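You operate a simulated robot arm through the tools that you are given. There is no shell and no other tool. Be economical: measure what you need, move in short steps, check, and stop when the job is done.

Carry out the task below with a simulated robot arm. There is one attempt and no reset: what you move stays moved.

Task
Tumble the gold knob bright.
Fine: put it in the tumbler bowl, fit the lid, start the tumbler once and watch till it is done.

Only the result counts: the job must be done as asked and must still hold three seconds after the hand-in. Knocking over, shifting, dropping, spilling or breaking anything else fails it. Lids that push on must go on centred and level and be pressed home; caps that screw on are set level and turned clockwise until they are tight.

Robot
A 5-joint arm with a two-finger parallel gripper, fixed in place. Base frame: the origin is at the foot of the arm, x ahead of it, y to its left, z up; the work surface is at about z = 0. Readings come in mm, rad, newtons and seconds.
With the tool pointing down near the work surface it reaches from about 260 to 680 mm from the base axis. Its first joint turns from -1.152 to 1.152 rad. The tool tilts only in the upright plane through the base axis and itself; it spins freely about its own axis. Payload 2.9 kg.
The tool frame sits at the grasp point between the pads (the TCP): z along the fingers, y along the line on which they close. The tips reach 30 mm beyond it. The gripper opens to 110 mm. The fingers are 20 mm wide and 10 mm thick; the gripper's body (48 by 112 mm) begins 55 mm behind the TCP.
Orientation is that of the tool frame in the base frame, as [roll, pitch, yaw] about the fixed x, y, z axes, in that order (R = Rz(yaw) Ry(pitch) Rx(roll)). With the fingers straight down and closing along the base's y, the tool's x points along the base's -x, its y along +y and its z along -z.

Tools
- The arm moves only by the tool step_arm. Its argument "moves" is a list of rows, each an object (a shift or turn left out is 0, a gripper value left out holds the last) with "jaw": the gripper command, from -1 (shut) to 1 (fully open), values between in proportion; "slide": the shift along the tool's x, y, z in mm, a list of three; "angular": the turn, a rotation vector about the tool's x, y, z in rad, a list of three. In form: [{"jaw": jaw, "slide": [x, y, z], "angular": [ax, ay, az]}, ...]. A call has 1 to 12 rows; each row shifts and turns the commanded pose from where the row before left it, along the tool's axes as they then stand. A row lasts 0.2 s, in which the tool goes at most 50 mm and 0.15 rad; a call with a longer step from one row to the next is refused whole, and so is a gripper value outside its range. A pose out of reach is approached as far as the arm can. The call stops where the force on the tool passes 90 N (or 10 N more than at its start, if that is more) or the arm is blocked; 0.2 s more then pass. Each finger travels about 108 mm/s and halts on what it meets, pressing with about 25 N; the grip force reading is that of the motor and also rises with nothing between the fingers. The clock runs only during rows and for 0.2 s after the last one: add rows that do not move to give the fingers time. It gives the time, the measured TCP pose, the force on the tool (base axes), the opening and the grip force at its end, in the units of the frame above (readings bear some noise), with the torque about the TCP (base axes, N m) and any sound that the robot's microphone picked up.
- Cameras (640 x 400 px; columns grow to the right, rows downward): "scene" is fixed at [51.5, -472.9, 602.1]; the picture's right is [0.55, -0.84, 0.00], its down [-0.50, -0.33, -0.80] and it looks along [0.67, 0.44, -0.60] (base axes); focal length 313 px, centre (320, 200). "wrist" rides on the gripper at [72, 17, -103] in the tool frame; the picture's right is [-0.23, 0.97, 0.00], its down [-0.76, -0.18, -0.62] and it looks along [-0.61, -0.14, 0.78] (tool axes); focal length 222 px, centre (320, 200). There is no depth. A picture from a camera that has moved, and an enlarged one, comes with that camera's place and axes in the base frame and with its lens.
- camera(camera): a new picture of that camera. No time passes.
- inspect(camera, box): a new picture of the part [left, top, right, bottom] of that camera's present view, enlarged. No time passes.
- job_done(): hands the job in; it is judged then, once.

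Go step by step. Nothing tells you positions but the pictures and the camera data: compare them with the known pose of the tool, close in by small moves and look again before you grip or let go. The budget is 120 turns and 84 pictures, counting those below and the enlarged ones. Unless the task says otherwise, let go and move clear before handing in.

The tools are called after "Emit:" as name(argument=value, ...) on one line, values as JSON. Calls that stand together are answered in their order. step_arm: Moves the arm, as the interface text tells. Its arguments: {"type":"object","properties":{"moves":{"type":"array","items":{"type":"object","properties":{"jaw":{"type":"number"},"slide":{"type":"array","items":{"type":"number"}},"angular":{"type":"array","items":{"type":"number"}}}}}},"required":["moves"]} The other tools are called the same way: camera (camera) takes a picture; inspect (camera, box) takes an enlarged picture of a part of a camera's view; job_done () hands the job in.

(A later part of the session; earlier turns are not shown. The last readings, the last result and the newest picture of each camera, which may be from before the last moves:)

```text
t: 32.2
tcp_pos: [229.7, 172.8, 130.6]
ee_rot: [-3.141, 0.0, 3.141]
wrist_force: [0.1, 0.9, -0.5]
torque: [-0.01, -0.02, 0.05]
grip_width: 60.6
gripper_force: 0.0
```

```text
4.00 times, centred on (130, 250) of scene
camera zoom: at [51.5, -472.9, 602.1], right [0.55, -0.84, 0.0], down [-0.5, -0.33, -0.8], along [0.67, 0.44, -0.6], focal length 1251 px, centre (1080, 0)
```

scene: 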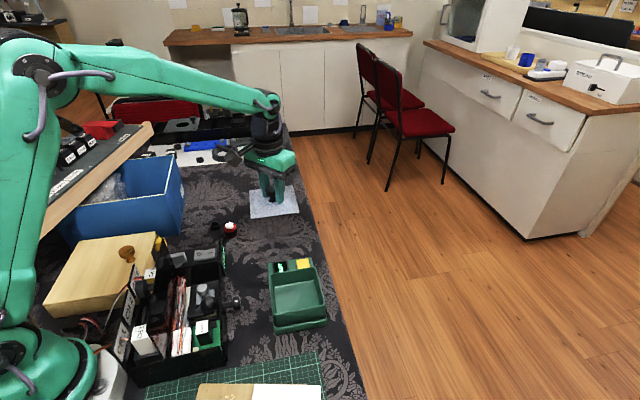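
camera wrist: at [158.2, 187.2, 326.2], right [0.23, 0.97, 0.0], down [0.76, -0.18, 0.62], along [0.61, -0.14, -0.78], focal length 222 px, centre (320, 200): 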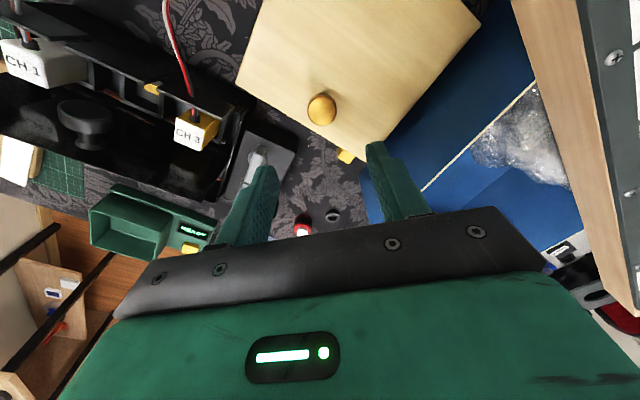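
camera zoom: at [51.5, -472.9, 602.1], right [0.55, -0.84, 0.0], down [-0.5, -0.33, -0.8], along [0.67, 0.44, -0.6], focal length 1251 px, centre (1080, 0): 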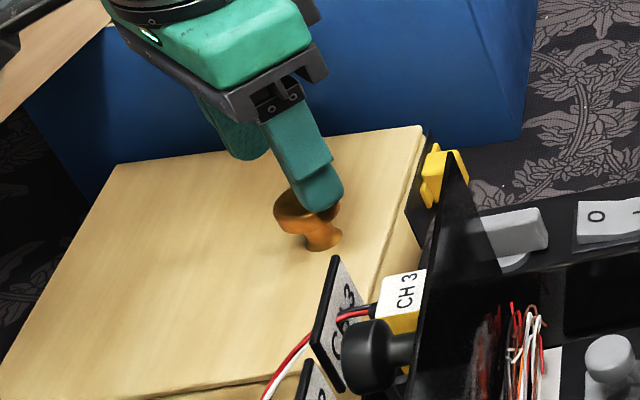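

The knob sits centred between the fingers. I'll descend and close gently.

Emit:
step_arm(moves=[{"slide": [0, 0, 20]}, {"slide": [0, 0, 18]}, {"slide": [0, 0, 7]}, {}])

Emit:
inspect(camera="wrist", box=[200, 80, 440, 240])

Emit:
inspect(camera="scene", box=[80, 220, 180, 290])

```text
t: 33.2
tcp_pos: [228.9, 172.7, 84.3]
ee_rot: [3.141, 0.0, 3.141]
wrist_force: [0.0, -0.6, -0.1]
torque: [-0.02, -0.05, -0.03]
grip_width: 60.4
gripper_force: 0.0
```

```text
2.50 times, centred on (320, 160) of wrist
camera zoom: at [157.1, 188.8, 188.8], right [0.23, 0.97, 0.0], down [0.76, -0.18, 0.62], along [0.61, -0.14, -0.78], focal length 555 px, centre (320, 300)
```

zoom: 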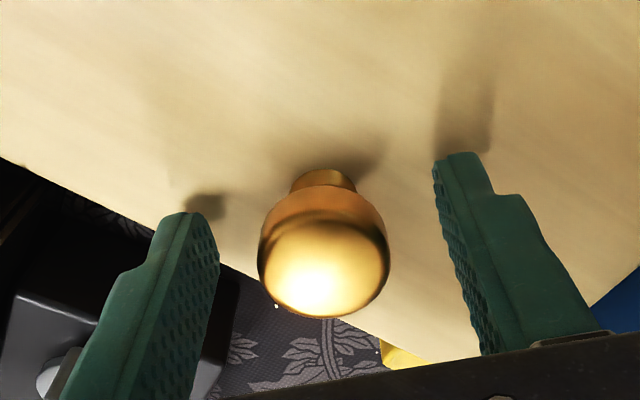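

```text
5.71 times, centred on (130, 255) of scene
camera zoom: at [51.5, -472.9, 602.1], right [0.55, -0.84, 0.0], down [-0.5, -0.33, -0.8], along [0.67, 0.44, -0.6], focal length 1787 px, centre (1406, -114)
```

zoom: 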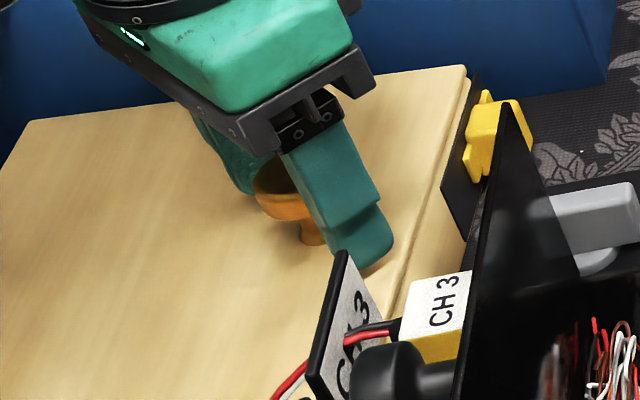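

Emit:
step_arm(moves=[{"slide": [0, 0, 2]}, {"jaw": -0.2}, {"jaw": -0.3}, {"jaw": -1}, {"jaw": -1}, {"jaw": -1}])

Emit:
inspect(camera="wrist", box=[200, 80, 440, 240])

```text
t: 34.6
tcp_pos: [227.9, 172.8, 84.0]
ee_rot: [-3.141, 0.0, -3.141]
wrist_force: [-1.8, 3.0, 0.5]
torque: [0.0, -0.13, 0.02]
grip_width: 30.8
gripper_force: 24.7
```

```text
2.50 times, centred on (320, 160) of wrist
camera zoom: at [156.9, 189.2, 186.9], right [0.23, 0.97, 0.0], down [0.76, -0.18, 0.62], along [0.61, -0.14, -0.78], focal length 555 px, centre (320, 300)
```

zoom: 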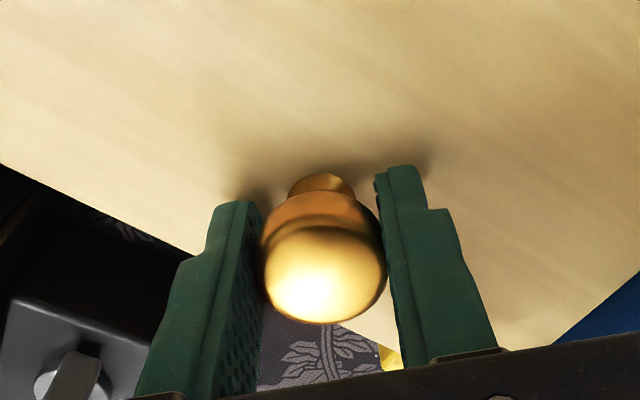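

It's gripped with little side force. A tiny lift will show whether it's loose.

Emit:
step_arm(moves=[{"slide": [0, 0, -1.5]}, {"slide": [0, 0, -1.5]}, {}])

Emit:
inspect(camera="wrist", box=[200, 80, 440, 240])

```text
t: 35.4
tcp_pos: [229.2, 172.3, 85.9]
ee_rot: [3.141, 0.001, -3.142]
wrist_force: [-1.3, 2.6, -0.4]
torque: [-0.2, -0.51, 0.06]
grip_width: 30.7
gripper_force: 24.8
```

```text
2.50 times, centred on (320, 160) of wrist
camera zoom: at [156.9, 189.1, 189.8], right [0.23, 0.97, 0.0], down [0.76, -0.18, 0.62], along [0.61, -0.14, -0.78], focal length 555 px, centre (320, 300)
```

zoom: 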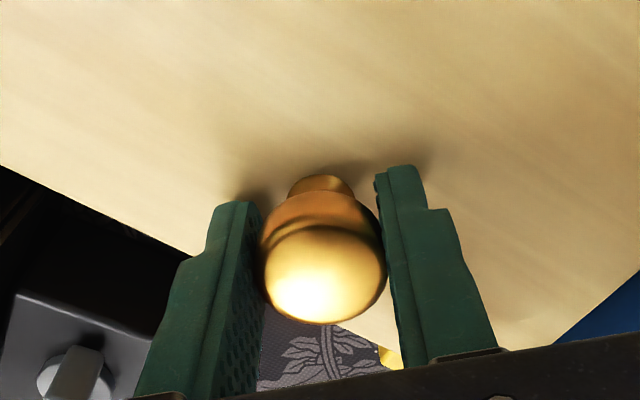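

The torque suggests the knob is fixed to the box lid. I'll check the box for a gap before doing anything else.

Emit:
inspect(camera="scene", box=[40, 225, 180, 320])

Emit:
inspect(camera="wrist", box=[360, 0, 640, 200])

```text
4.21 times, centred on (110, 272) of scene
camera zoom: at [51.5, -472.9, 602.1], right [0.55, -0.84, 0.0], down [-0.5, -0.33, -0.8], along [0.67, 0.44, -0.6], focal length 1317 px, centre (1204, -105)
```

zoom: 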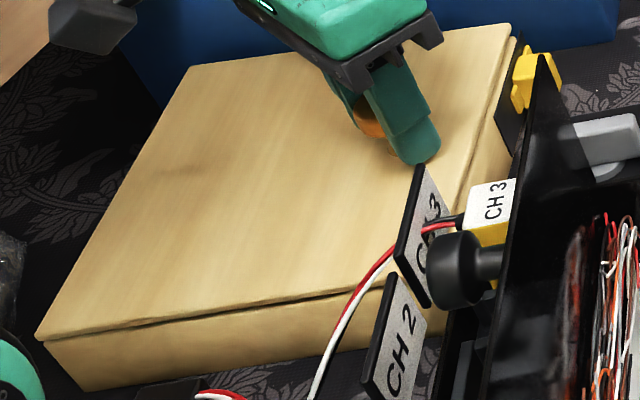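

```text
2.00 times, centred on (500, 100) of wrist
camera zoom: at [156.9, 189.1, 189.8], right [0.23, 0.97, 0.0], down [0.76, -0.18, 0.62], along [0.61, -0.14, -0.78], focal length 444 px, centre (-40, 400)
```

zoom: 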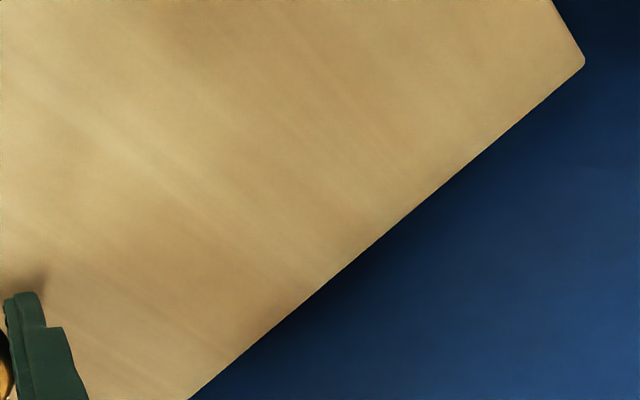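

The lid hinges up with the brass knob, so it's a fixed handle, not my part. I'll lower it back exactly and release.

Emit:
step_arm(moves=[{"slide": [0, 0, 1]}, {"slide": [0, 0, 1]}, {"slide": [0, 0, 0.7]}, {}])

Emit:
inspect(camera="scene", box=[40, 225, 180, 320])

```text
t: 36.4
tcp_pos: [228.0, 171.9, 82.9]
ee_rot: [-3.141, 0.0, 3.14]
wrist_force: [2.0, -7.7, 8.7]
torque: [0.01, 0.65, 0.02]
grip_width: 30.9
gripper_force: 25.4
```

```text
4.21 times, centred on (110, 272) of scene
camera zoom: at [51.4, -473.0, 602.1], right [0.55, -0.84, 0.0], down [-0.5, -0.33, -0.8], along [0.67, 0.44, -0.6], focal length 1317 px, centre (1204, -105)
```

zoom: 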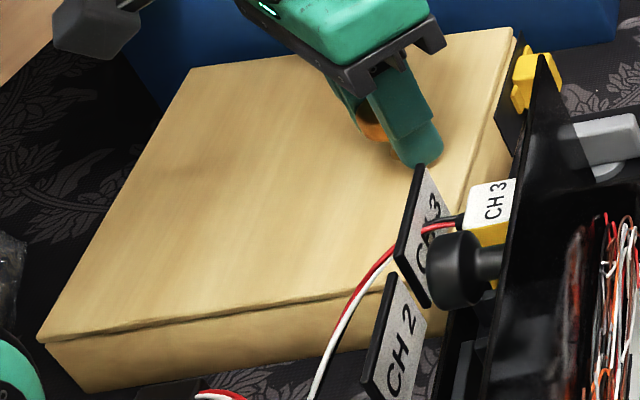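

The lid is shut again. I'll open the fingers and withdraw straight up.

Emit:
step_arm(moves=[{"jaw": -0.3}, {"jaw": -0.1}, {"jaw": 0.1}, {"slide": [0, 0, -15]}, {"slide": [0, 0, -30]}, {"slide": [0, 0, -45]}, {"slide": [0, 0, -45]}, {}])

Emit:
inspect(camera="scene", box=[20, 220, 180, 320])

```text
t: 38.2
tcp_pos: [229.1, 172.9, 218.7]
ee_rot: [-3.141, 0.0, -3.141]
wrist_force: [-0.2, 0.0, 0.2]
torque: [0.02, 0.0, 0.02]
grip_width: 60.3
gripper_force: 0.1
```

```text
4.00 times, centred on (100, 270) of scene
camera zoom: at [51.4, -472.9, 602.1], right [0.55, -0.84, 0.0], down [-0.5, -0.33, -0.8], along [0.67, 0.44, -0.6], focal length 1251 px, centre (1200, -80)
```

zoom: 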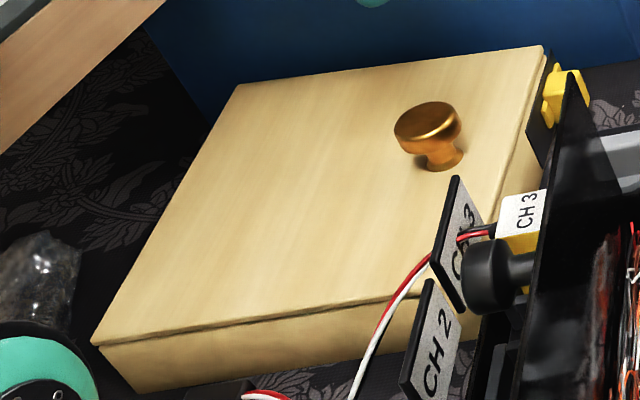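

The box is exactly as it was. Before settling on the row piece, I'll check the far tool mat and the blue bin for any other gold knob.

Emit:
inspect(camera="scene", box=[130, 100, 300, 180])

Emit:
inspect(camera="scene", box=[0, 110, 190, 240])

Emit:
camera(camera="wrist")

```text
3.76 times, centred on (215, 140) of scene
camera zoom: at [51.4, -472.9, 602.1], right [0.55, -0.84, 0.0], down [-0.5, -0.33, -0.8], along [0.67, 0.44, -0.6], focal length 1177 px, centre (715, 426)
```

zoom: 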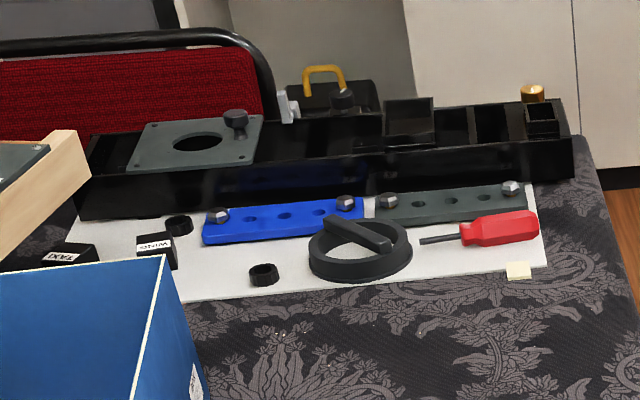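

```text
3.08 times, centred on (95, 175) of scene
camera zoom: at [51.4, -472.9, 602.1], right [0.55, -0.84, 0.0], down [-0.5, -0.33, -0.8], along [0.67, 0.44, -0.6], focal length 962 px, centre (1012, 277)
```

zoom: 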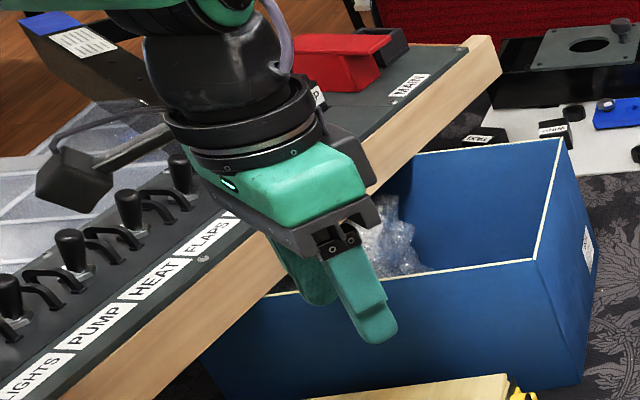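

```text
27 pictures are left
camera wrist: at [157.7, 190.2, 322.8], right [0.23, 0.97, 0.0], down [0.76, -0.18, 0.62], along [0.61, -0.14, -0.78], focal length 222 px, centre (320, 200)
```

wrist: 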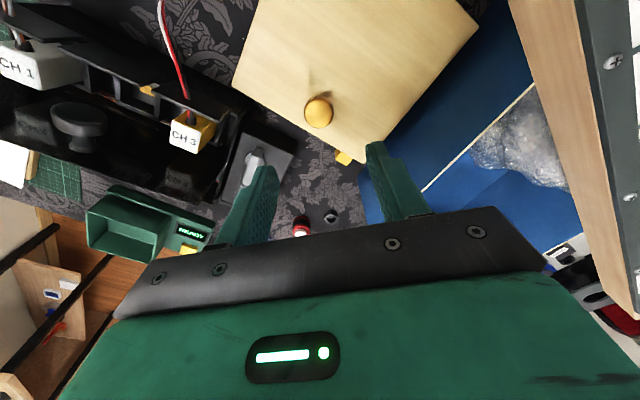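

Lots of panel gear here ("LIGHTS / PUMP / HEAT / FLAPS"), so the red/gold/blue set are the loose knobs. The gold one at about (566, 84) is the part, so I'll move over it.

Emit:
step_arm(moves=[{"slide": [-33, -9, 0]}, {"slide": [-34, -9, 0]}, {"slide": [-34, -9, 0]}, {"slide": [-34, -9, 0]}, {"slide": [-34, -9, 0]}, {"slide": [-34, -9, 10]}, {"slide": [-34, -9, 20]}, {"slide": [-34, -9, 20]}, {"slide": [-34, -9, 25]}, {"slide": [-32, -8, 25]}, {}])

Emit:
camera(camera="wrist")

```text
t: 40.6
tcp_pos: [565.7, 81.7, 116.6]
ee_rot: [-3.141, -0.001, -3.141]
wrist_force: [-1.1, -0.4, 0.6]
torque: [-0.03, -0.01, 0.0]
grip_width: 60.5
gripper_force: 0.2
```

```text
26 pictures are left
camera wrist: at [493.9, 99.1, 221.5], right [0.23, 0.97, 0.0], down [0.76, -0.18, 0.62], along [0.61, -0.14, -0.78], focal length 222 px, centre (320, 200)
```

wrist: 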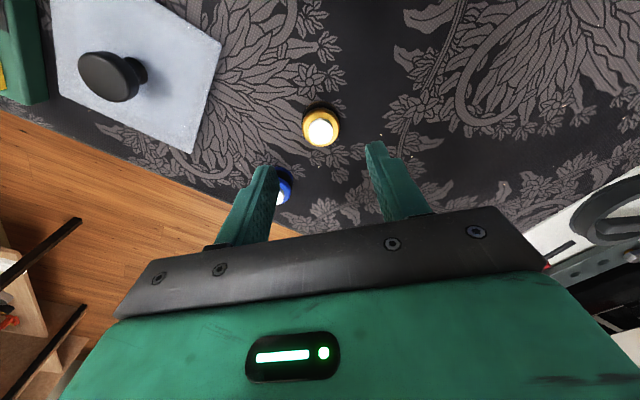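

Emit:
step_arm(moves=[{"slide": [1, 2, 20]}, {"slide": [0, 0, 20]}, {"slide": [0, 0, 10]}, {}])

Emit:
inspect(camera="wrist", box=[220, 80, 440, 240])

```text
t: 41.6
tcp_pos: [563.6, 85.1, 69.1]
ee_rot: [3.14, -0.001, 3.141]
wrist_force: [0.2, 0.3, 0.2]
torque: [-0.02, -0.02, 0.02]
grip_width: 60.3
gripper_force: 0.1
```

```text
2.50 times, centred on (330, 160) of wrist
camera zoom: at [492.5, 101.8, 172.0], right [0.23, 0.97, 0.0], down [0.76, -0.18, 0.62], along [0.61, -0.14, -0.78], focal length 555 px, centre (295, 300)
```

zoom: 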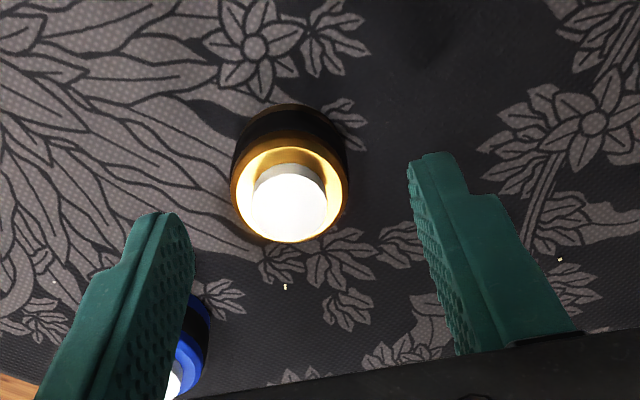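

It's centred. I'll descend around the body and grip.

Emit:
step_arm(moves=[{"slide": [0, -0.5, 15]}, {"slide": [0, 0, 12]}, {"slide": [0, 0, 6]}, {}, {"jaw": -0.2}, {"jaw": -1}, {"jaw": -1}, {"jaw": -1}])

Emit:
inspect(camera="wrist", box=[220, 80, 440, 240])

```text
t: 43.4
tcp_pos: [564.2, 86.1, 35.8]
ee_rot: [3.141, -0.001, -3.14]
wrist_force: [0.6, -0.3, 0.2]
torque: [0.0, 0.0, 0.0]
grip_width: 31.9
gripper_force: 25.2
```

```text
2.50 times, centred on (330, 160) of wrist
camera zoom: at [493.3, 101.5, 139.6], right [0.23, 0.97, 0.0], down [0.76, -0.18, 0.62], along [0.61, -0.14, -0.78], focal length 555 px, centre (295, 300)
```

zoom: 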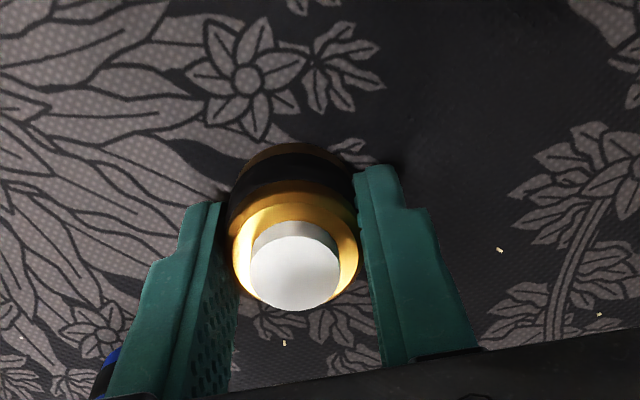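

Gripped at the body (31.9 mm). I'll lift it gently and check.

Emit:
step_arm(moves=[{"slide": [0, 0, -4]}, {"slide": [0, 0, -8]}, {"slide": [0, 0, -12]}, {}])

Emit:
inspect(camera="scene", box=[230, 175, 310, 225])

```text
t: 44.4
tcp_pos: [564.0, 84.2, 60.8]
ee_rot: [-3.141, 0.0, 3.141]
wrist_force: [0.1, -0.6, -1.2]
torque: [0.0, 0.0, 0.01]
grip_width: 32.1
gripper_force: 24.9
```

```text
8.00 times, centred on (270, 200) of scene
camera zoom: at [51.5, -472.9, 602.1], right [0.55, -0.84, 0.0], down [-0.5, -0.33, -0.8], along [0.67, 0.44, -0.6], focal length 2502 px, centre (720, 200)
```

zoom: 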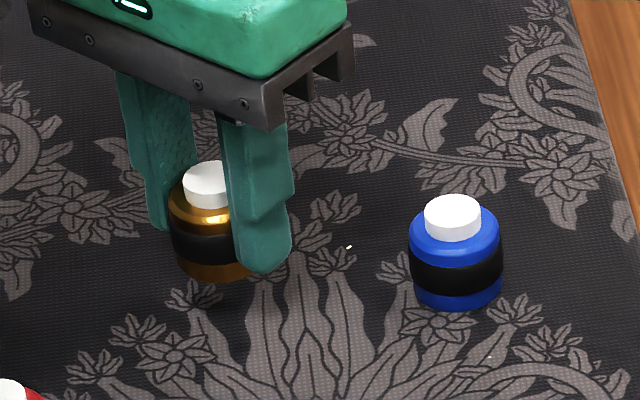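

It's held well. I'll carry it up and across to above the bowl.

Emit:
step_arm(moves=[{"slide": [0, 0, -30]}, {"slide": [0, 0, -35]}, {"slide": [0, 0, -35]}, {"slide": [24, -36, 0]}, {"slide": [24, -36, 0]}, {"slide": [25, -37, 0]}, {"slide": [25, -37, 0]}, {"slide": [25, -37, 0]}, {"slide": [25, -37, 0]}, {"slide": [24, -36, 0]}, {"slide": [22, -36, 0]}, {}])

Emit:
camera(camera="wrist")

Emit:
inspect(camera="scene", box=[240, 200, 360, 340])

```text
t: 47.0
tcp_pos: [370.1, -207.0, 160.3]
ee_rot: [-3.141, -0.001, -3.141]
wrist_force: [-0.2, 0.4, -0.7]
torque: [0.0, -0.02, 0.01]
grip_width: 32.1
gripper_force: 25.2
```

```text
22 pictures are left
camera wrist: at [298.4, -191.3, 263.4], right [0.23, 0.97, 0.0], down [0.76, -0.18, 0.62], along [0.61, -0.14, -0.78], focal length 222 px, centre (320, 200)
```

wrist: 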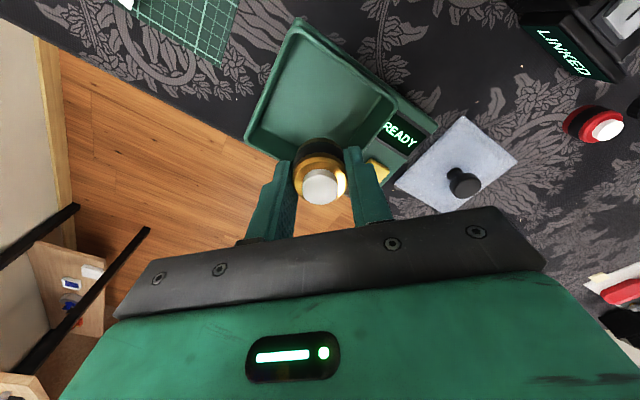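

```text
2.86 times, centred on (300, 270) of scene
camera zoom: at [51.4, -472.9, 602.1], right [0.55, -0.84, 0.0], down [-0.5, -0.33, -0.8], along [0.67, 0.44, -0.6], focal length 894 px, centre (377, 0)
```

zoom: 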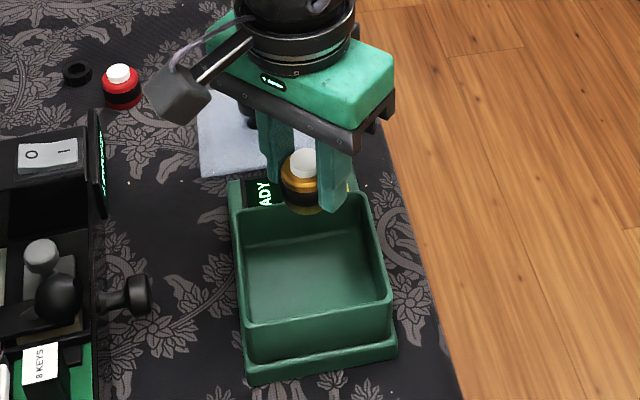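

The bowl centre is about (366, -208), nearly under the part. I'll lower it into the bowl, then feel for the floor.

Emit:
step_arm(moves=[{"slide": [3.5, -1, 25]}, {"slide": [0, 0, 25]}, {"slide": [0, 0, 18]}, {"slide": [0, 0, 17]}, {}])

Emit:
inspect(camera="scene", box=[250, 230, 350, 335])

```text
t: 48.2
tcp_pos: [367.1, -207.1, 72.3]
ee_rot: [3.14, -0.001, 3.141]
wrist_force: [-0.2, 0.7, -0.4]
torque: [0.01, -0.02, 0.01]
grip_width: 32.3
gripper_force: 25.2
```

```text
3.81 times, centred on (300, 282) of scene
camera zoom: at [51.5, -472.9, 602.1], right [0.55, -0.84, 0.0], down [-0.5, -0.33, -0.8], along [0.67, 0.44, -0.6], focal length 1192 px, centre (396, -114)
```

zoom: 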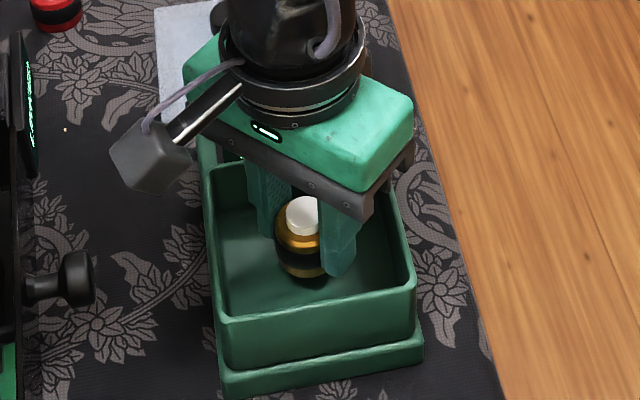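

Emit:
step_arm(moves=[{"slide": [0, 0, 4]}, {"slide": [0, 0, 3]}, {"slide": [0, 0, 3]}, {}])

```text
t: 49.2
tcp_pos: [366.8, -207.8, 63.4]
ee_rot: [-3.141, -0.001, -3.14]
wrist_force: [-1.1, 0.1, -0.5]
torque: [0.03, 0.01, 0.0]
grip_width: 32.0
gripper_force: 25.9
```

Emit:
step_arm(moves=[{"slide": [0, 0, 2]}, {"slide": [0, 0, 2]}, {}])

```text
t: 50.0
tcp_pos: [367.3, -208.1, 60.4]
ee_rot: [-3.138, 0.002, 3.141]
wrist_force: [-4.5, 1.9, 17.9]
torque: [0.07, 0.18, 0.01]
grip_width: 32.4
gripper_force: 25.0
```

It touched the bowl floor. I'll ease off and release.

Emit:
step_arm(moves=[{"slide": [0, 0, -1]}, {"jaw": -0.3}, {"jaw": -0.15}, {}, {"slide": [0, 0, -15]}, {"slide": [0, 0, -30]}, {"slide": [0, 0, -40]}, {"slide": [0, 0, -30]}, {}])

Emit:
inspect(camera="scene", box=[240, 190, 350, 335])

```text
t: 52.0
tcp_pos: [367.0, -207.4, 176.9]
ee_rot: [3.141, 0.0, 3.141]
wrist_force: [0.4, -0.3, -0.1]
torque: [0.02, 0.01, -0.03]
grip_width: 46.6
gripper_force: 0.0
```

```text
2.76 times, centred on (295, 262) of scene
camera zoom: at [51.5, -472.9, 602.1], right [0.55, -0.84, 0.0], down [-0.5, -0.33, -0.8], along [0.67, 0.44, -0.6], focal length 863 px, centre (389, 28)
```

zoom: 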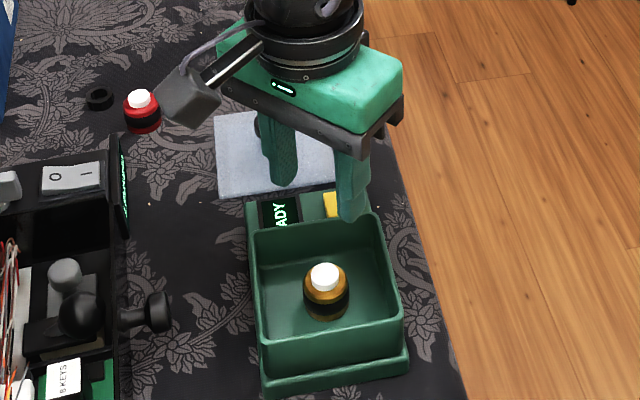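

The gold knob stands in the bowl. Now I'll go back for the lid at about (492, -53.5).

Emit:
step_arm(moves=[{"slide": [-25, 31, 0], "jaw": 0.1}, {"slide": [-25, 31, 0]}, {"slide": [-25, 31, 0]}, {"slide": [-25, 31, 10]}, {"slide": [-25, 30, 20]}, {"slide": [0, 0, 30]}, {"slide": [0, 0, 30]}, {}])

Emit:
camera(camera="wrist")

```text
t: 53.8
tcp_pos: [493.4, -53.7, 87.3]
ee_rot: [-3.14, 0.0, -3.141]
wrist_force: [0.1, -0.3, 0.1]
torque: [0.0, -0.02, 0.0]
grip_width: 60.7
gripper_force: 0.0
```

```text
18 pictures are left
camera wrist: at [421.7, -37.4, 191.5], right [0.23, 0.97, 0.0], down [0.76, -0.18, 0.62], along [0.61, -0.14, -0.78], focal length 222 px, centre (320, 200)
```

wrist: 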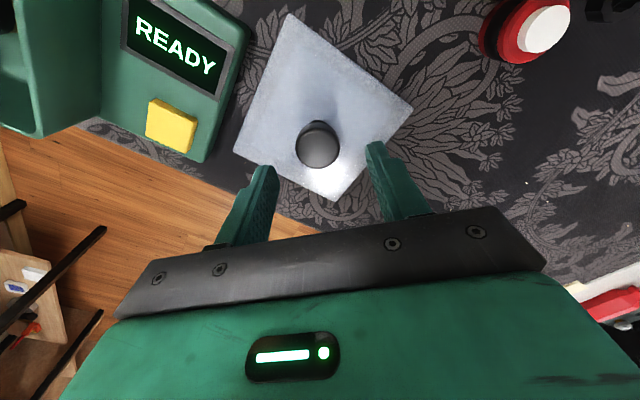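

Emit:
step_arm(moves=[{"slide": [0.5, -0.7, 20]}, {"slide": [0, 0, 15]}, {"slide": [0, 0, 8]}, {}, {"jaw": -0.2}, {"jaw": -0.35}, {"jaw": -1}, {"jaw": -1}, {"jaw": -1}])

Emit:
inspect(camera="wrist", box=[220, 100, 440, 240])

```text
t: 55.8
tcp_pos: [493.8, -54.9, 43.4]
ee_rot: [-3.141, 0.002, 3.141]
wrist_force: [0.1, 0.1, 3.4]
torque: [0.02, -0.04, -0.01]
grip_width: 30.3
gripper_force: 24.4
```

```text
2.86 times, centred on (330, 170) of wrist
camera zoom: at [421.4, -38.2, 148.1], right [0.23, 0.97, 0.0], down [0.76, -0.18, 0.62], along [0.61, -0.14, -0.78], focal length 635 px, centre (291, 286)
```

zoom: 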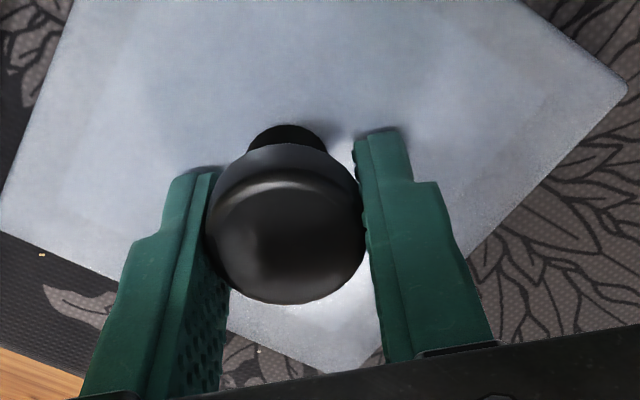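

The grip matches the earlier one. I'll lift gently and carry it back over the bowl.

Emit:
step_arm(moves=[{"slide": [0, 0, -4]}, {"slide": [0, 0, -8]}, {"slide": [0, 0, -12]}, {"slide": [0, 0, -14]}, {"slide": [0, 0, -15]}, {"slide": [0, 0, -15]}, {"slide": [0, 0, -15]}, {"slide": [0, 0, -15]}, {"slide": [0, 0, -12]}, {}])

Emit:
step_arm(moves=[{"slide": [10, -12.9, 0]}, {"slide": [18, -22, 0]}, {"slide": [20, -25, 0]}, {"slide": [20, -25, 0]}, {"slide": [20, -25, 0]}, {"slide": [20, -25, 0]}, {"slide": [15.8, -18, 0]}, {}, {}])

Emit:
camera(camera="wrist")

```text
t: 58.0
tcp_pos: [493.4, -54.5, 153.9]
ee_rot: [3.141, 0.0, 3.141]
wrist_force: [0.0, -0.4, -0.3]
torque: [0.0, -0.01, 0.0]
grip_width: 30.7
gripper_force: 25.1
```

```text
t: 60.0
tcp_pos: [367.8, -207.1, 152.5]
ee_rot: [-3.141, 0.001, 3.141]
wrist_force: [0.0, 0.5, -1.0]
torque: [0.01, -0.02, 0.0]
grip_width: 30.5
gripper_force: 25.2
```

```text
16 pictures are left
camera wrist: at [295.4, -191.2, 256.6], right [0.23, 0.97, 0.0], down [0.76, -0.18, 0.62], along [0.61, -0.14, -0.78], focal length 222 px, centre (320, 200)
```

wrist: 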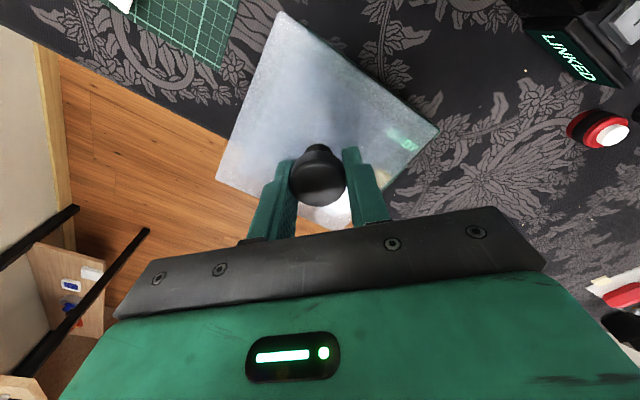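

Emit:
step_arm(moves=[{"slide": [-1.2, -0.5, 10]}, {"slide": [0, 0, 12]}, {"slide": [0, 0, 10]}, {"slide": [0, 0, 6]}, {}, {}])

Emit:
inspect(camera="wrist", box=[200, 20, 440, 220])

Emit:
inspect(camera="scene", box=[250, 230, 350, 335])

```text
t: 61.4
tcp_pos: [368.9, -209.2, 115.0]
ee_rot: [-3.141, -0.001, -3.142]
wrist_force: [-0.7, -0.2, -0.5]
torque: [0.03, -0.01, -0.02]
grip_width: 30.3
gripper_force: 25.0
```

```text
2.00 times, centred on (320, 120) of wrist
camera zoom: at [297.7, -192.5, 219.4], right [0.23, 0.97, 0.0], down [0.76, -0.18, 0.62], along [0.61, -0.14, -0.78], focal length 444 px, centre (320, 360)
```

zoom: 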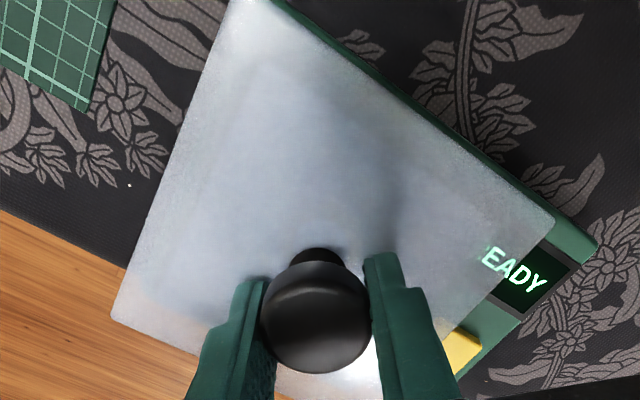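

```text
3.81 times, centred on (300, 282) of scene
camera zoom: at [51.5, -472.9, 602.1], right [0.55, -0.84, 0.0], down [-0.5, -0.33, -0.8], along [0.67, 0.44, -0.6], focal length 1192 px, centre (396, -114)
```

zoom: 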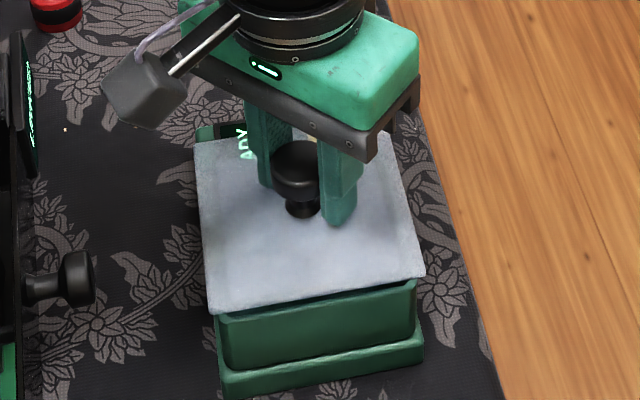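

It's aligned over the bowl. I'll lower it to contact.

Emit:
step_arm(moves=[{"slide": [0, 0, 3]}, {"slide": [0, 0, 2]}, {"slide": [0, 0, 2]}, {}])

```text
t: 62.4
tcp_pos: [370.1, -209.6, 108.3]
ee_rot: [-3.141, -0.001, 3.141]
wrist_force: [-0.1, 0.0, -1.1]
torque: [0.04, 0.03, 0.02]
grip_width: 30.4
gripper_force: 25.2
```

Emit:
step_arm(moves=[{"slide": [0, 0, 1.5]}, {"slide": [0, 0, 1.5]}, {}])

```text
t: 63.2
tcp_pos: [367.5, -208.1, 104.7]
ee_rot: [3.14, 0.001, 3.14]
wrist_force: [-0.1, 0.1, -1.2]
torque: [-0.03, 0.02, 0.0]
grip_width: 30.4
gripper_force: 25.0
```

Emit:
step_arm(moves=[{"slide": [0, 0, 1.5]}, {"slide": [0, 0, 1.5]}, {}])

```text
t: 64.0
tcp_pos: [370.1, -208.3, 103.7]
ee_rot: [3.141, 0.0, 3.14]
wrist_force: [-3.2, -2.0, 10.8]
torque: [0.06, 0.19, 0.06]
grip_width: 30.4
gripper_force: 25.4
```

Contact. I'll press down in small steps.

Emit:
step_arm(moves=[{"slide": [0, 0, 1.5]}, {"slide": [0, 0, 1.5]}, {}])

```text
t: 64.8
tcp_pos: [369.2, -207.5, 101.9]
ee_rot: [-3.141, 0.004, 3.142]
wrist_force: [-14.5, 17.2, 62.1]
torque: [0.51, 0.7, -0.13]
grip_width: 30.5
gripper_force: 24.8
```

No snap yet at 62 N. I'll relax, release, and look at how the lid lies.

Emit:
step_arm(moves=[{"slide": [0, 0, -2]}, {"slide": [0, 0, -1.5]}, {}, {"jaw": -0.3}, {"jaw": -0.1}, {"jaw": 0.1}, {"slide": [0, 0, -15]}, {"slide": [0, 0, -30]}, {"slide": [0, 0, -30]}, {}])

Emit:
inspect(camera="wrist", box=[220, 10, 440, 190])

Emit:
inspect(camera="scene", box=[258, 250, 338, 335])

```text
t: 67.0
tcp_pos: [368.8, -209.2, 179.0]
ee_rot: [-3.14, 0.0, 3.141]
wrist_force: [-0.1, 0.3, 1.0]
torque: [0.03, 0.0, 0.03]
grip_width: 60.5
gripper_force: 0.1
heard: snap
```

```text
2.22 times, centred on (330, 100) of wrist
camera zoom: at [297.2, -193.4, 282.9], right [0.23, 0.97, 0.0], down [0.76, -0.18, 0.62], along [0.61, -0.14, -0.78], focal length 494 px, centre (298, 422)
```

zoom: 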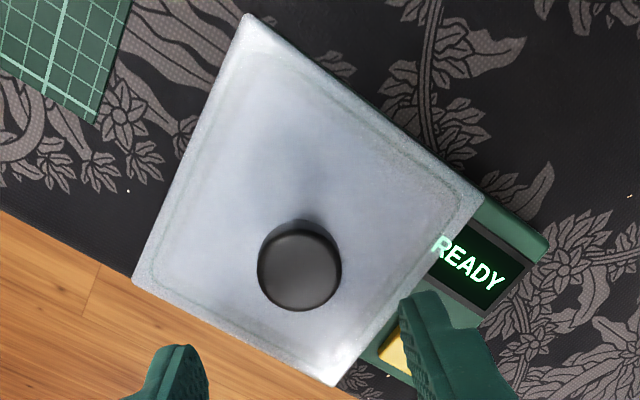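

```text
4.71 times, centred on (298, 292) of scene
camera zoom: at [51.5, -472.9, 602.1], right [0.55, -0.84, 0.0], down [-0.5, -0.33, -0.8], along [0.67, 0.44, -0.6], focal length 1472 px, centre (424, -235)
```

zoom: 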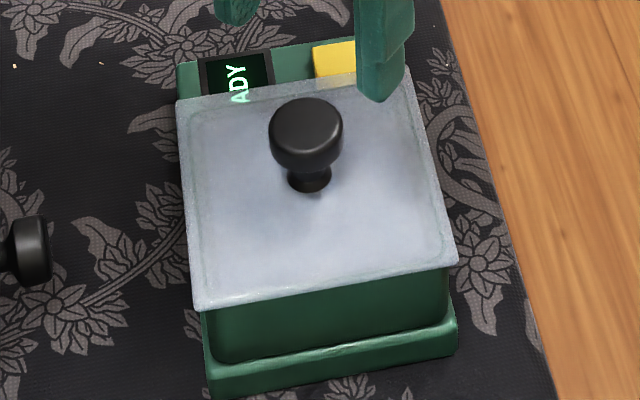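

The snap was the lid unlatching as I eased up while still gripping. The lid is centred and level, so I'll press it home with closed fingers on the top of the knob.

Emit:
step_arm(moves=[{"jaw": -1}, {"jaw": -1}, {"jaw": -1, "slide": [0, 0.5, 0]}, {"slide": [0, 0, 20]}, {"slide": [0, 0, 20]}, {"slide": [0, 0, 6]}, {}])

Emit:
step_arm(moves=[{"slide": [0, 0, 2]}, {"slide": [0, 0, 2]}, {"slide": [0, 0, 1]}, {}])

```text
t: 68.6
tcp_pos: [368.3, -208.2, 136.4]
ee_rot: [-3.141, 0.002, 3.141]
wrist_force: [-27.1, 10.9, 69.2]
torque: [0.33, 0.89, 0.03]
grip_width: 0.0
gripper_force: 24.4
```

```text
t: 69.0
tcp_pos: [368.8, -209.4, 137.3]
ee_rot: [-3.14, 0.003, 3.141]
wrist_force: [-4.8, 3.2, 11.3]
torque: [0.09, 0.17, -0.01]
grip_width: 0.0
gripper_force: 25.0
stopped in row 2: the force on the tool passed its limit at 94 N (the readings are from after the stop); the commanded pose is now the measured one
```

The push stopped at 94 N. I'll check whether the lid is home.

Emit:
inspect(camera="scene", box=[258, 250, 338, 335])

```text
4.71 times, centred on (298, 292) of scene
camera zoom: at [51.4, -472.9, 602.1], right [0.55, -0.84, 0.0], down [-0.5, -0.33, -0.8], along [0.67, 0.44, -0.6], focal length 1472 px, centre (424, -235)
```

zoom: 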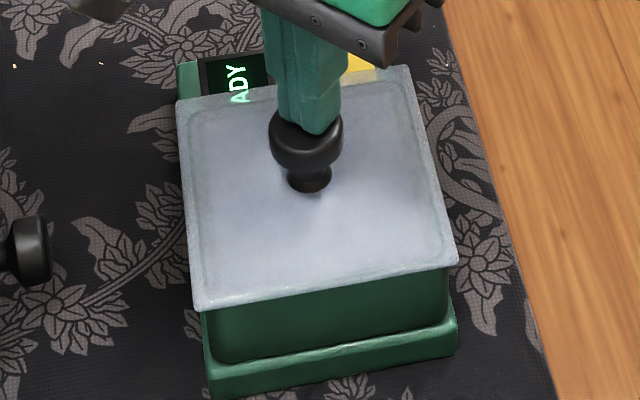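

The lid is level, sits lowest, and the rim outline is even all round. I'll rise and look from above to confirm and locate the yellow start button.

Emit:
step_arm(moves=[{"slide": [0, 0, -20]}, {"slide": [-10, 10, -30]}, {"slide": [-15, 5, -20]}, {"slide": [-15, 0, 0]}, {}])

Emit:
inspect(camera="wrist", box=[200, 10, 440, 180])

```text
t: 70.2
tcp_pos: [409.5, -192.6, 206.5]
ee_rot: [-3.14, 0.002, 3.14]
wrist_force: [-0.2, 0.1, -0.6]
torque: [0.01, -0.01, 0.0]
grip_width: 0.0
gripper_force: 25.2
```

```text
2.35 times, centred on (320, 95) of wrist
camera zoom: at [338.6, -176.1, 310.7], right [0.23, 0.97, 0.0], down [0.76, -0.18, 0.62], along [0.61, -0.14, -0.78], focal length 523 px, centre (320, 447)
```

zoom: 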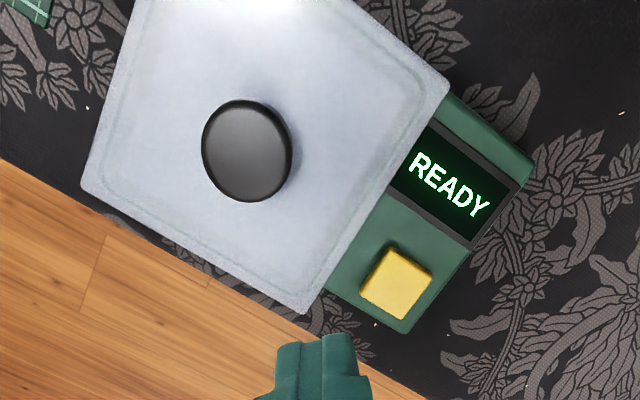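

The lid is evenly seated. The start button is near (454, -159.5), top around z 27–38, so I'll move above it and lower towards it.

Emit:
step_arm(moves=[{"slide": [-22, 16, 10]}, {"slide": [-22.5, 17, 30]}, {"slide": [0, 0, 40]}, {"slide": [0, 0, 30]}, {"slide": [0, 0, 10]}, {}])

Emit:
inspect(camera="scene", box=[258, 235, 338, 290])

Emit:
inspect(camera="wrist", box=[200, 60, 440, 240])

```text
t: 71.6
tcp_pos: [453.7, -161.5, 86.6]
ee_rot: [3.139, 0.001, -3.14]
wrist_force: [-0.1, -0.1, -0.5]
torque: [0.01, -0.01, -0.01]
grip_width: 0.0
gripper_force: 25.3
```

```text
7.27 times, centred on (298, 262) of scene
camera zoom: at [51.5, -472.9, 602.1], right [0.55, -0.84, 0.0], down [-0.5, -0.33, -0.8], along [0.67, 0.44, -0.6], focal length 2275 px, centre (480, -254)
```

zoom: 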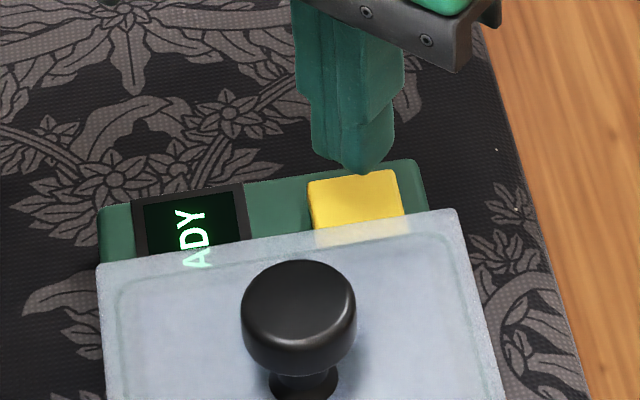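

```text
2.22 times, centred on (320, 150) of wrist
camera zoom: at [381.8, -144.9, 191.0], right [0.23, 0.97, 0.0], down [0.76, -0.18, 0.63], along [0.61, -0.14, -0.78], focal length 494 px, centre (320, 311)
```

zoom: 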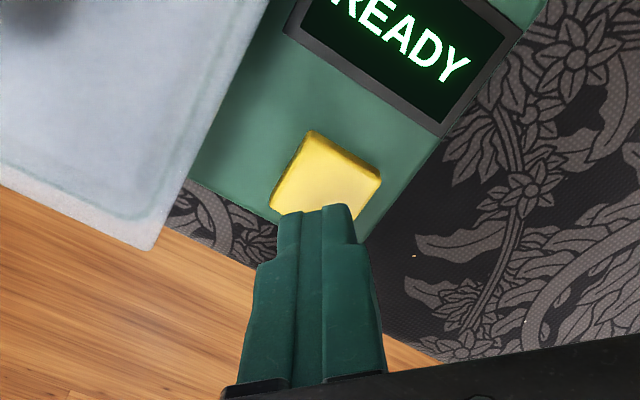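

I'm nearly over the button centre. I'll nudge over it and come down in small steps for a single press.

Emit:
step_arm(moves=[{"slide": [-1, 2, 8]}, {"slide": [0, 0, 4]}, {"slide": [0, 0, 3]}, {}])

```text
t: 72.6
tcp_pos: [454.4, -158.3, 71.9]
ee_rot: [3.141, 0.003, 3.14]
wrist_force: [0.0, 0.1, -0.5]
torque: [0.0, 0.02, -0.03]
grip_width: 0.0
gripper_force: 25.0
```

Emit:
step_arm(moves=[{"slide": [0, 0, 3]}, {"slide": [0, 0, 3]}, {"slide": [0, 0, 2]}, {}])

```text
t: 73.6
tcp_pos: [453.6, -157.9, 63.3]
ee_rot: [-3.142, 0.002, -3.141]
wrist_force: [-0.9, 0.2, -0.3]
torque: [-0.03, 0.0, 0.05]
grip_width: 0.0
gripper_force: 25.4
```

Emit:
step_arm(moves=[{"slide": [0, 0, 2]}, {"slide": [0, 0, 2]}, {"slide": [0, 0, 1]}, {}])

```text
t: 74.6
tcp_pos: [454.9, -158.8, 58.2]
ee_rot: [-3.14, 0.003, 3.14]
wrist_force: [0.1, 0.1, 1.0]
torque: [0.0, -0.03, -0.01]
grip_width: 0.0
gripper_force: 24.7
heard: click
```

A click: the button was pressed. I'll retreat and read the display.

Emit:
step_arm(moves=[{"slide": [0, 0, -20]}, {"slide": [0, 0, -40]}, {"slide": [0, 0, -40]}, {}])

Emit:
inspect(camera="wrist", box=[200, 10, 440, 180])

```text
t: 75.6
tcp_pos: [454.2, -157.5, 156.4]
ee_rot: [3.141, 0.003, -3.141]
wrist_force: [0.5, -0.3, -0.5]
torque: [0.04, 0.0, -0.01]
grip_width: 0.1
gripper_force: 24.9
```

```text
2.35 times, centred on (320, 95) of wrist
camera zoom: at [383.2, -140.9, 260.8], right [0.23, 0.97, 0.0], down [0.76, -0.18, 0.62], along [0.61, -0.14, -0.78], focal length 523 px, centre (320, 447)
```

zoom: 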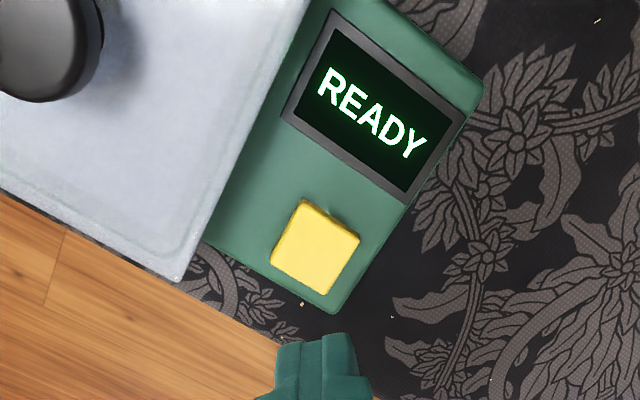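

The display still says READY. I'll wait a little and listen.

Emit:
step_arm(moves=[{}, {}, {}, {}, {}, {}, {}, {}, {}, {}])

Emit:
inspect(camera="scene", box=[190, 220, 350, 330])

```text
t: 77.8
tcp_pos: [455.2, -156.9, 156.4]
ee_rot: [-3.141, 0.002, 3.139]
wrist_force: [-0.1, 0.3, -0.1]
torque: [-0.01, 0.0, -0.01]
grip_width: 0.0
gripper_force: 25.4
```

```text
3.64 times, centred on (270, 275) of scene
camera zoom: at [51.5, -472.9, 602.1], right [0.55, -0.84, 0.0], down [-0.5, -0.33, -0.8], along [0.67, 0.44, -0.6], focal length 1137 px, centre (502, -73)
```

zoom: 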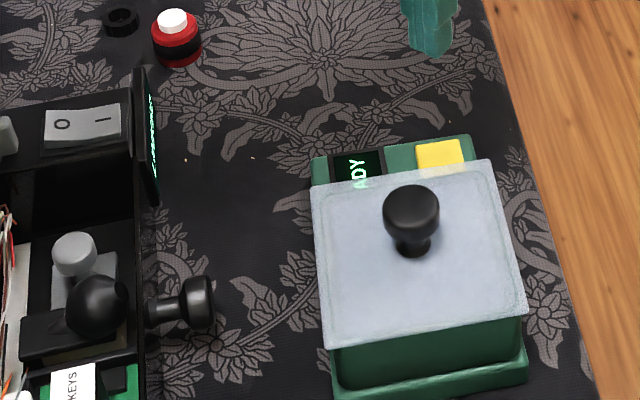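

The tumbler didn't start, so the lid is probably not latched. I'll press its knob again, centred, correcting the sideways push and listening for a snap.

Emit:
step_arm(moves=[{"slide": [0, 0, -20]}, {"slide": [29, -17, 0]}, {"slide": [29, -17, 0]}, {"slide": [28, -17, 0]}, {"slide": [0, 0, 20]}, {"slide": [0, 0, 13]}, {}])

```text
t: 79.4
tcp_pos: [369.4, -208.9, 144.5]
ee_rot: [-3.139, 0.001, -3.141]
wrist_force: [0.5, 0.1, -0.5]
torque: [-0.03, 0.0, 0.02]
grip_width: 0.0
gripper_force: 25.2
```

Emit:
step_arm(moves=[{"slide": [0.5, 0, 3]}, {"slide": [0, 0, 2]}, {"slide": [0, 0, 1]}, {}])

```text
t: 80.4
tcp_pos: [367.5, -208.7, 139.5]
ee_rot: [-3.139, 0.002, 3.14]
wrist_force: [-1.0, 0.5, 0.2]
torque: [-0.01, 0.04, -0.02]
grip_width: 0.1
gripper_force: 24.7
```

Emit:
step_arm(moves=[{"slide": [0.3, 0, 1]}, {"slide": [0.3, 0, 1]}, {}])

```text
t: 81.2
tcp_pos: [367.1, -208.7, 137.5]
ee_rot: [-3.14, 0.002, -3.142]
wrist_force: [0.1, 0.4, 1.6]
torque: [0.0, 0.02, 0.0]
grip_width: 0.1
gripper_force: 25.1
```

Emit:
step_arm(moves=[{"slide": [0.5, 0, 1]}, {"slide": [0.5, 0, 1]}, {}])

```text
t: 82.0
tcp_pos: [367.1, -207.5, 136.9]
ee_rot: [-3.137, 0.007, 3.141]
wrist_force: [3.5, 10.5, 30.1]
torque: [0.3, 0.02, 0.02]
grip_width: 0.0
gripper_force: 24.7
```

Emit:
step_arm(moves=[{"slide": [0.2, 0.4, 1.5]}, {"slide": [0.2, 0.4, 1.5]}, {}, {}])

```text
t: 83.0
tcp_pos: [367.3, -208.4, 136.5]
ee_rot: [-3.136, 0.012, -3.141]
wrist_force: [-10.6, 15.9, 61.6]
torque: [0.51, 0.53, 0.0]
grip_width: 0.2
gripper_force: 24.8
```

Emit:
step_arm(moves=[{"slide": [0, 0, -3]}, {"slide": [0, 0, -10]}, {"slide": [0, 0, -40]}, {}])

Emit:
inspect(camera="scene", box=[262, 290, 334, 335])

```text
t: 84.0
tcp_pos: [366.5, -206.4, 185.1]
ee_rot: [3.141, -0.001, 3.14]
wrist_force: [0.3, 0.3, 0.3]
torque: [0.01, 0.0, 0.02]
grip_width: 0.1
gripper_force: 25.3
```

```text
8.89 times, centred on (298, 312) of scene
camera zoom: at [51.5, -472.9, 602.1], right [0.55, -0.84, 0.0], down [-0.5, -0.33, -0.8], along [0.67, 0.44, -0.6], focal length 2780 px, centre (516, -800)
```

zoom: 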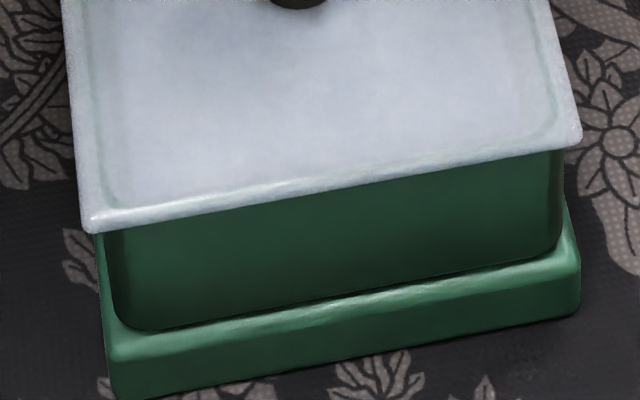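

The lid is flush on the rim all along and level, with no gap. The first press was very light (1 N), so I'll press the button again, fully.

Emit:
step_arm(moves=[{"slide": [-29, 16, 0]}, {"slide": [-30, 16, 0]}, {"slide": [-29, 16, 0]}, {"slide": [0, 0, 40]}, {"slide": [0, 0, 40]}, {"slide": [0, 0, 30]}, {"slide": [0, 0, 5]}, {}])

```text
t: 85.8
tcp_pos: [455.1, -160.7, 69.6]
ee_rot: [3.141, 0.002, -3.142]
wrist_force: [1.1, 0.3, 0.0]
torque: [0.01, 0.03, 0.06]
grip_width: 0.0
gripper_force: 24.6
```

Emit:
step_arm(moves=[{"slide": [0, 1, 4]}, {"slide": [0, 0, 4]}, {"slide": [0, 0, 2]}, {"slide": [0, 0, 2]}, {"slide": [0, 0, 1]}, {}])

```text
t: 87.2
tcp_pos: [454.9, -159.3, 56.9]
ee_rot: [-3.141, 0.001, 3.141]
wrist_force: [-1.0, 0.0, 1.9]
torque: [0.04, 0.03, -0.01]
grip_width: 0.1
gripper_force: 24.8
heard: click
```

Emit:
step_arm(moves=[{"slide": [0, 0, -20]}, {"slide": [0, 0, -40]}, {}])

Emit:
inspect(camera="wrist", box=[200, 10, 440, 180])

```text
t: 88.0
tcp_pos: [452.7, -159.1, 117.3]
ee_rot: [3.141, 0.002, 3.14]
wrist_force: [0.5, 0.0, 0.4]
torque: [0.01, 0.0, -0.01]
grip_width: 0.3
gripper_force: 24.9
```

```text
2.35 times, centred on (320, 95) of wrist
camera zoom: at [380.9, -142.8, 222.0], right [0.23, 0.97, 0.0], down [0.76, -0.18, 0.62], along [0.61, -0.14, -0.78], focal length 523 px, centre (320, 447)
```

zoom: 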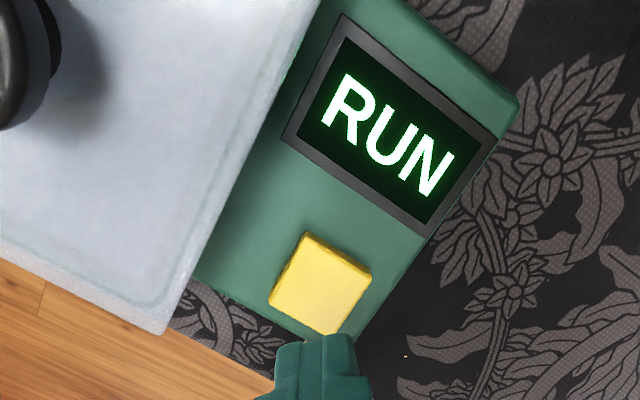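

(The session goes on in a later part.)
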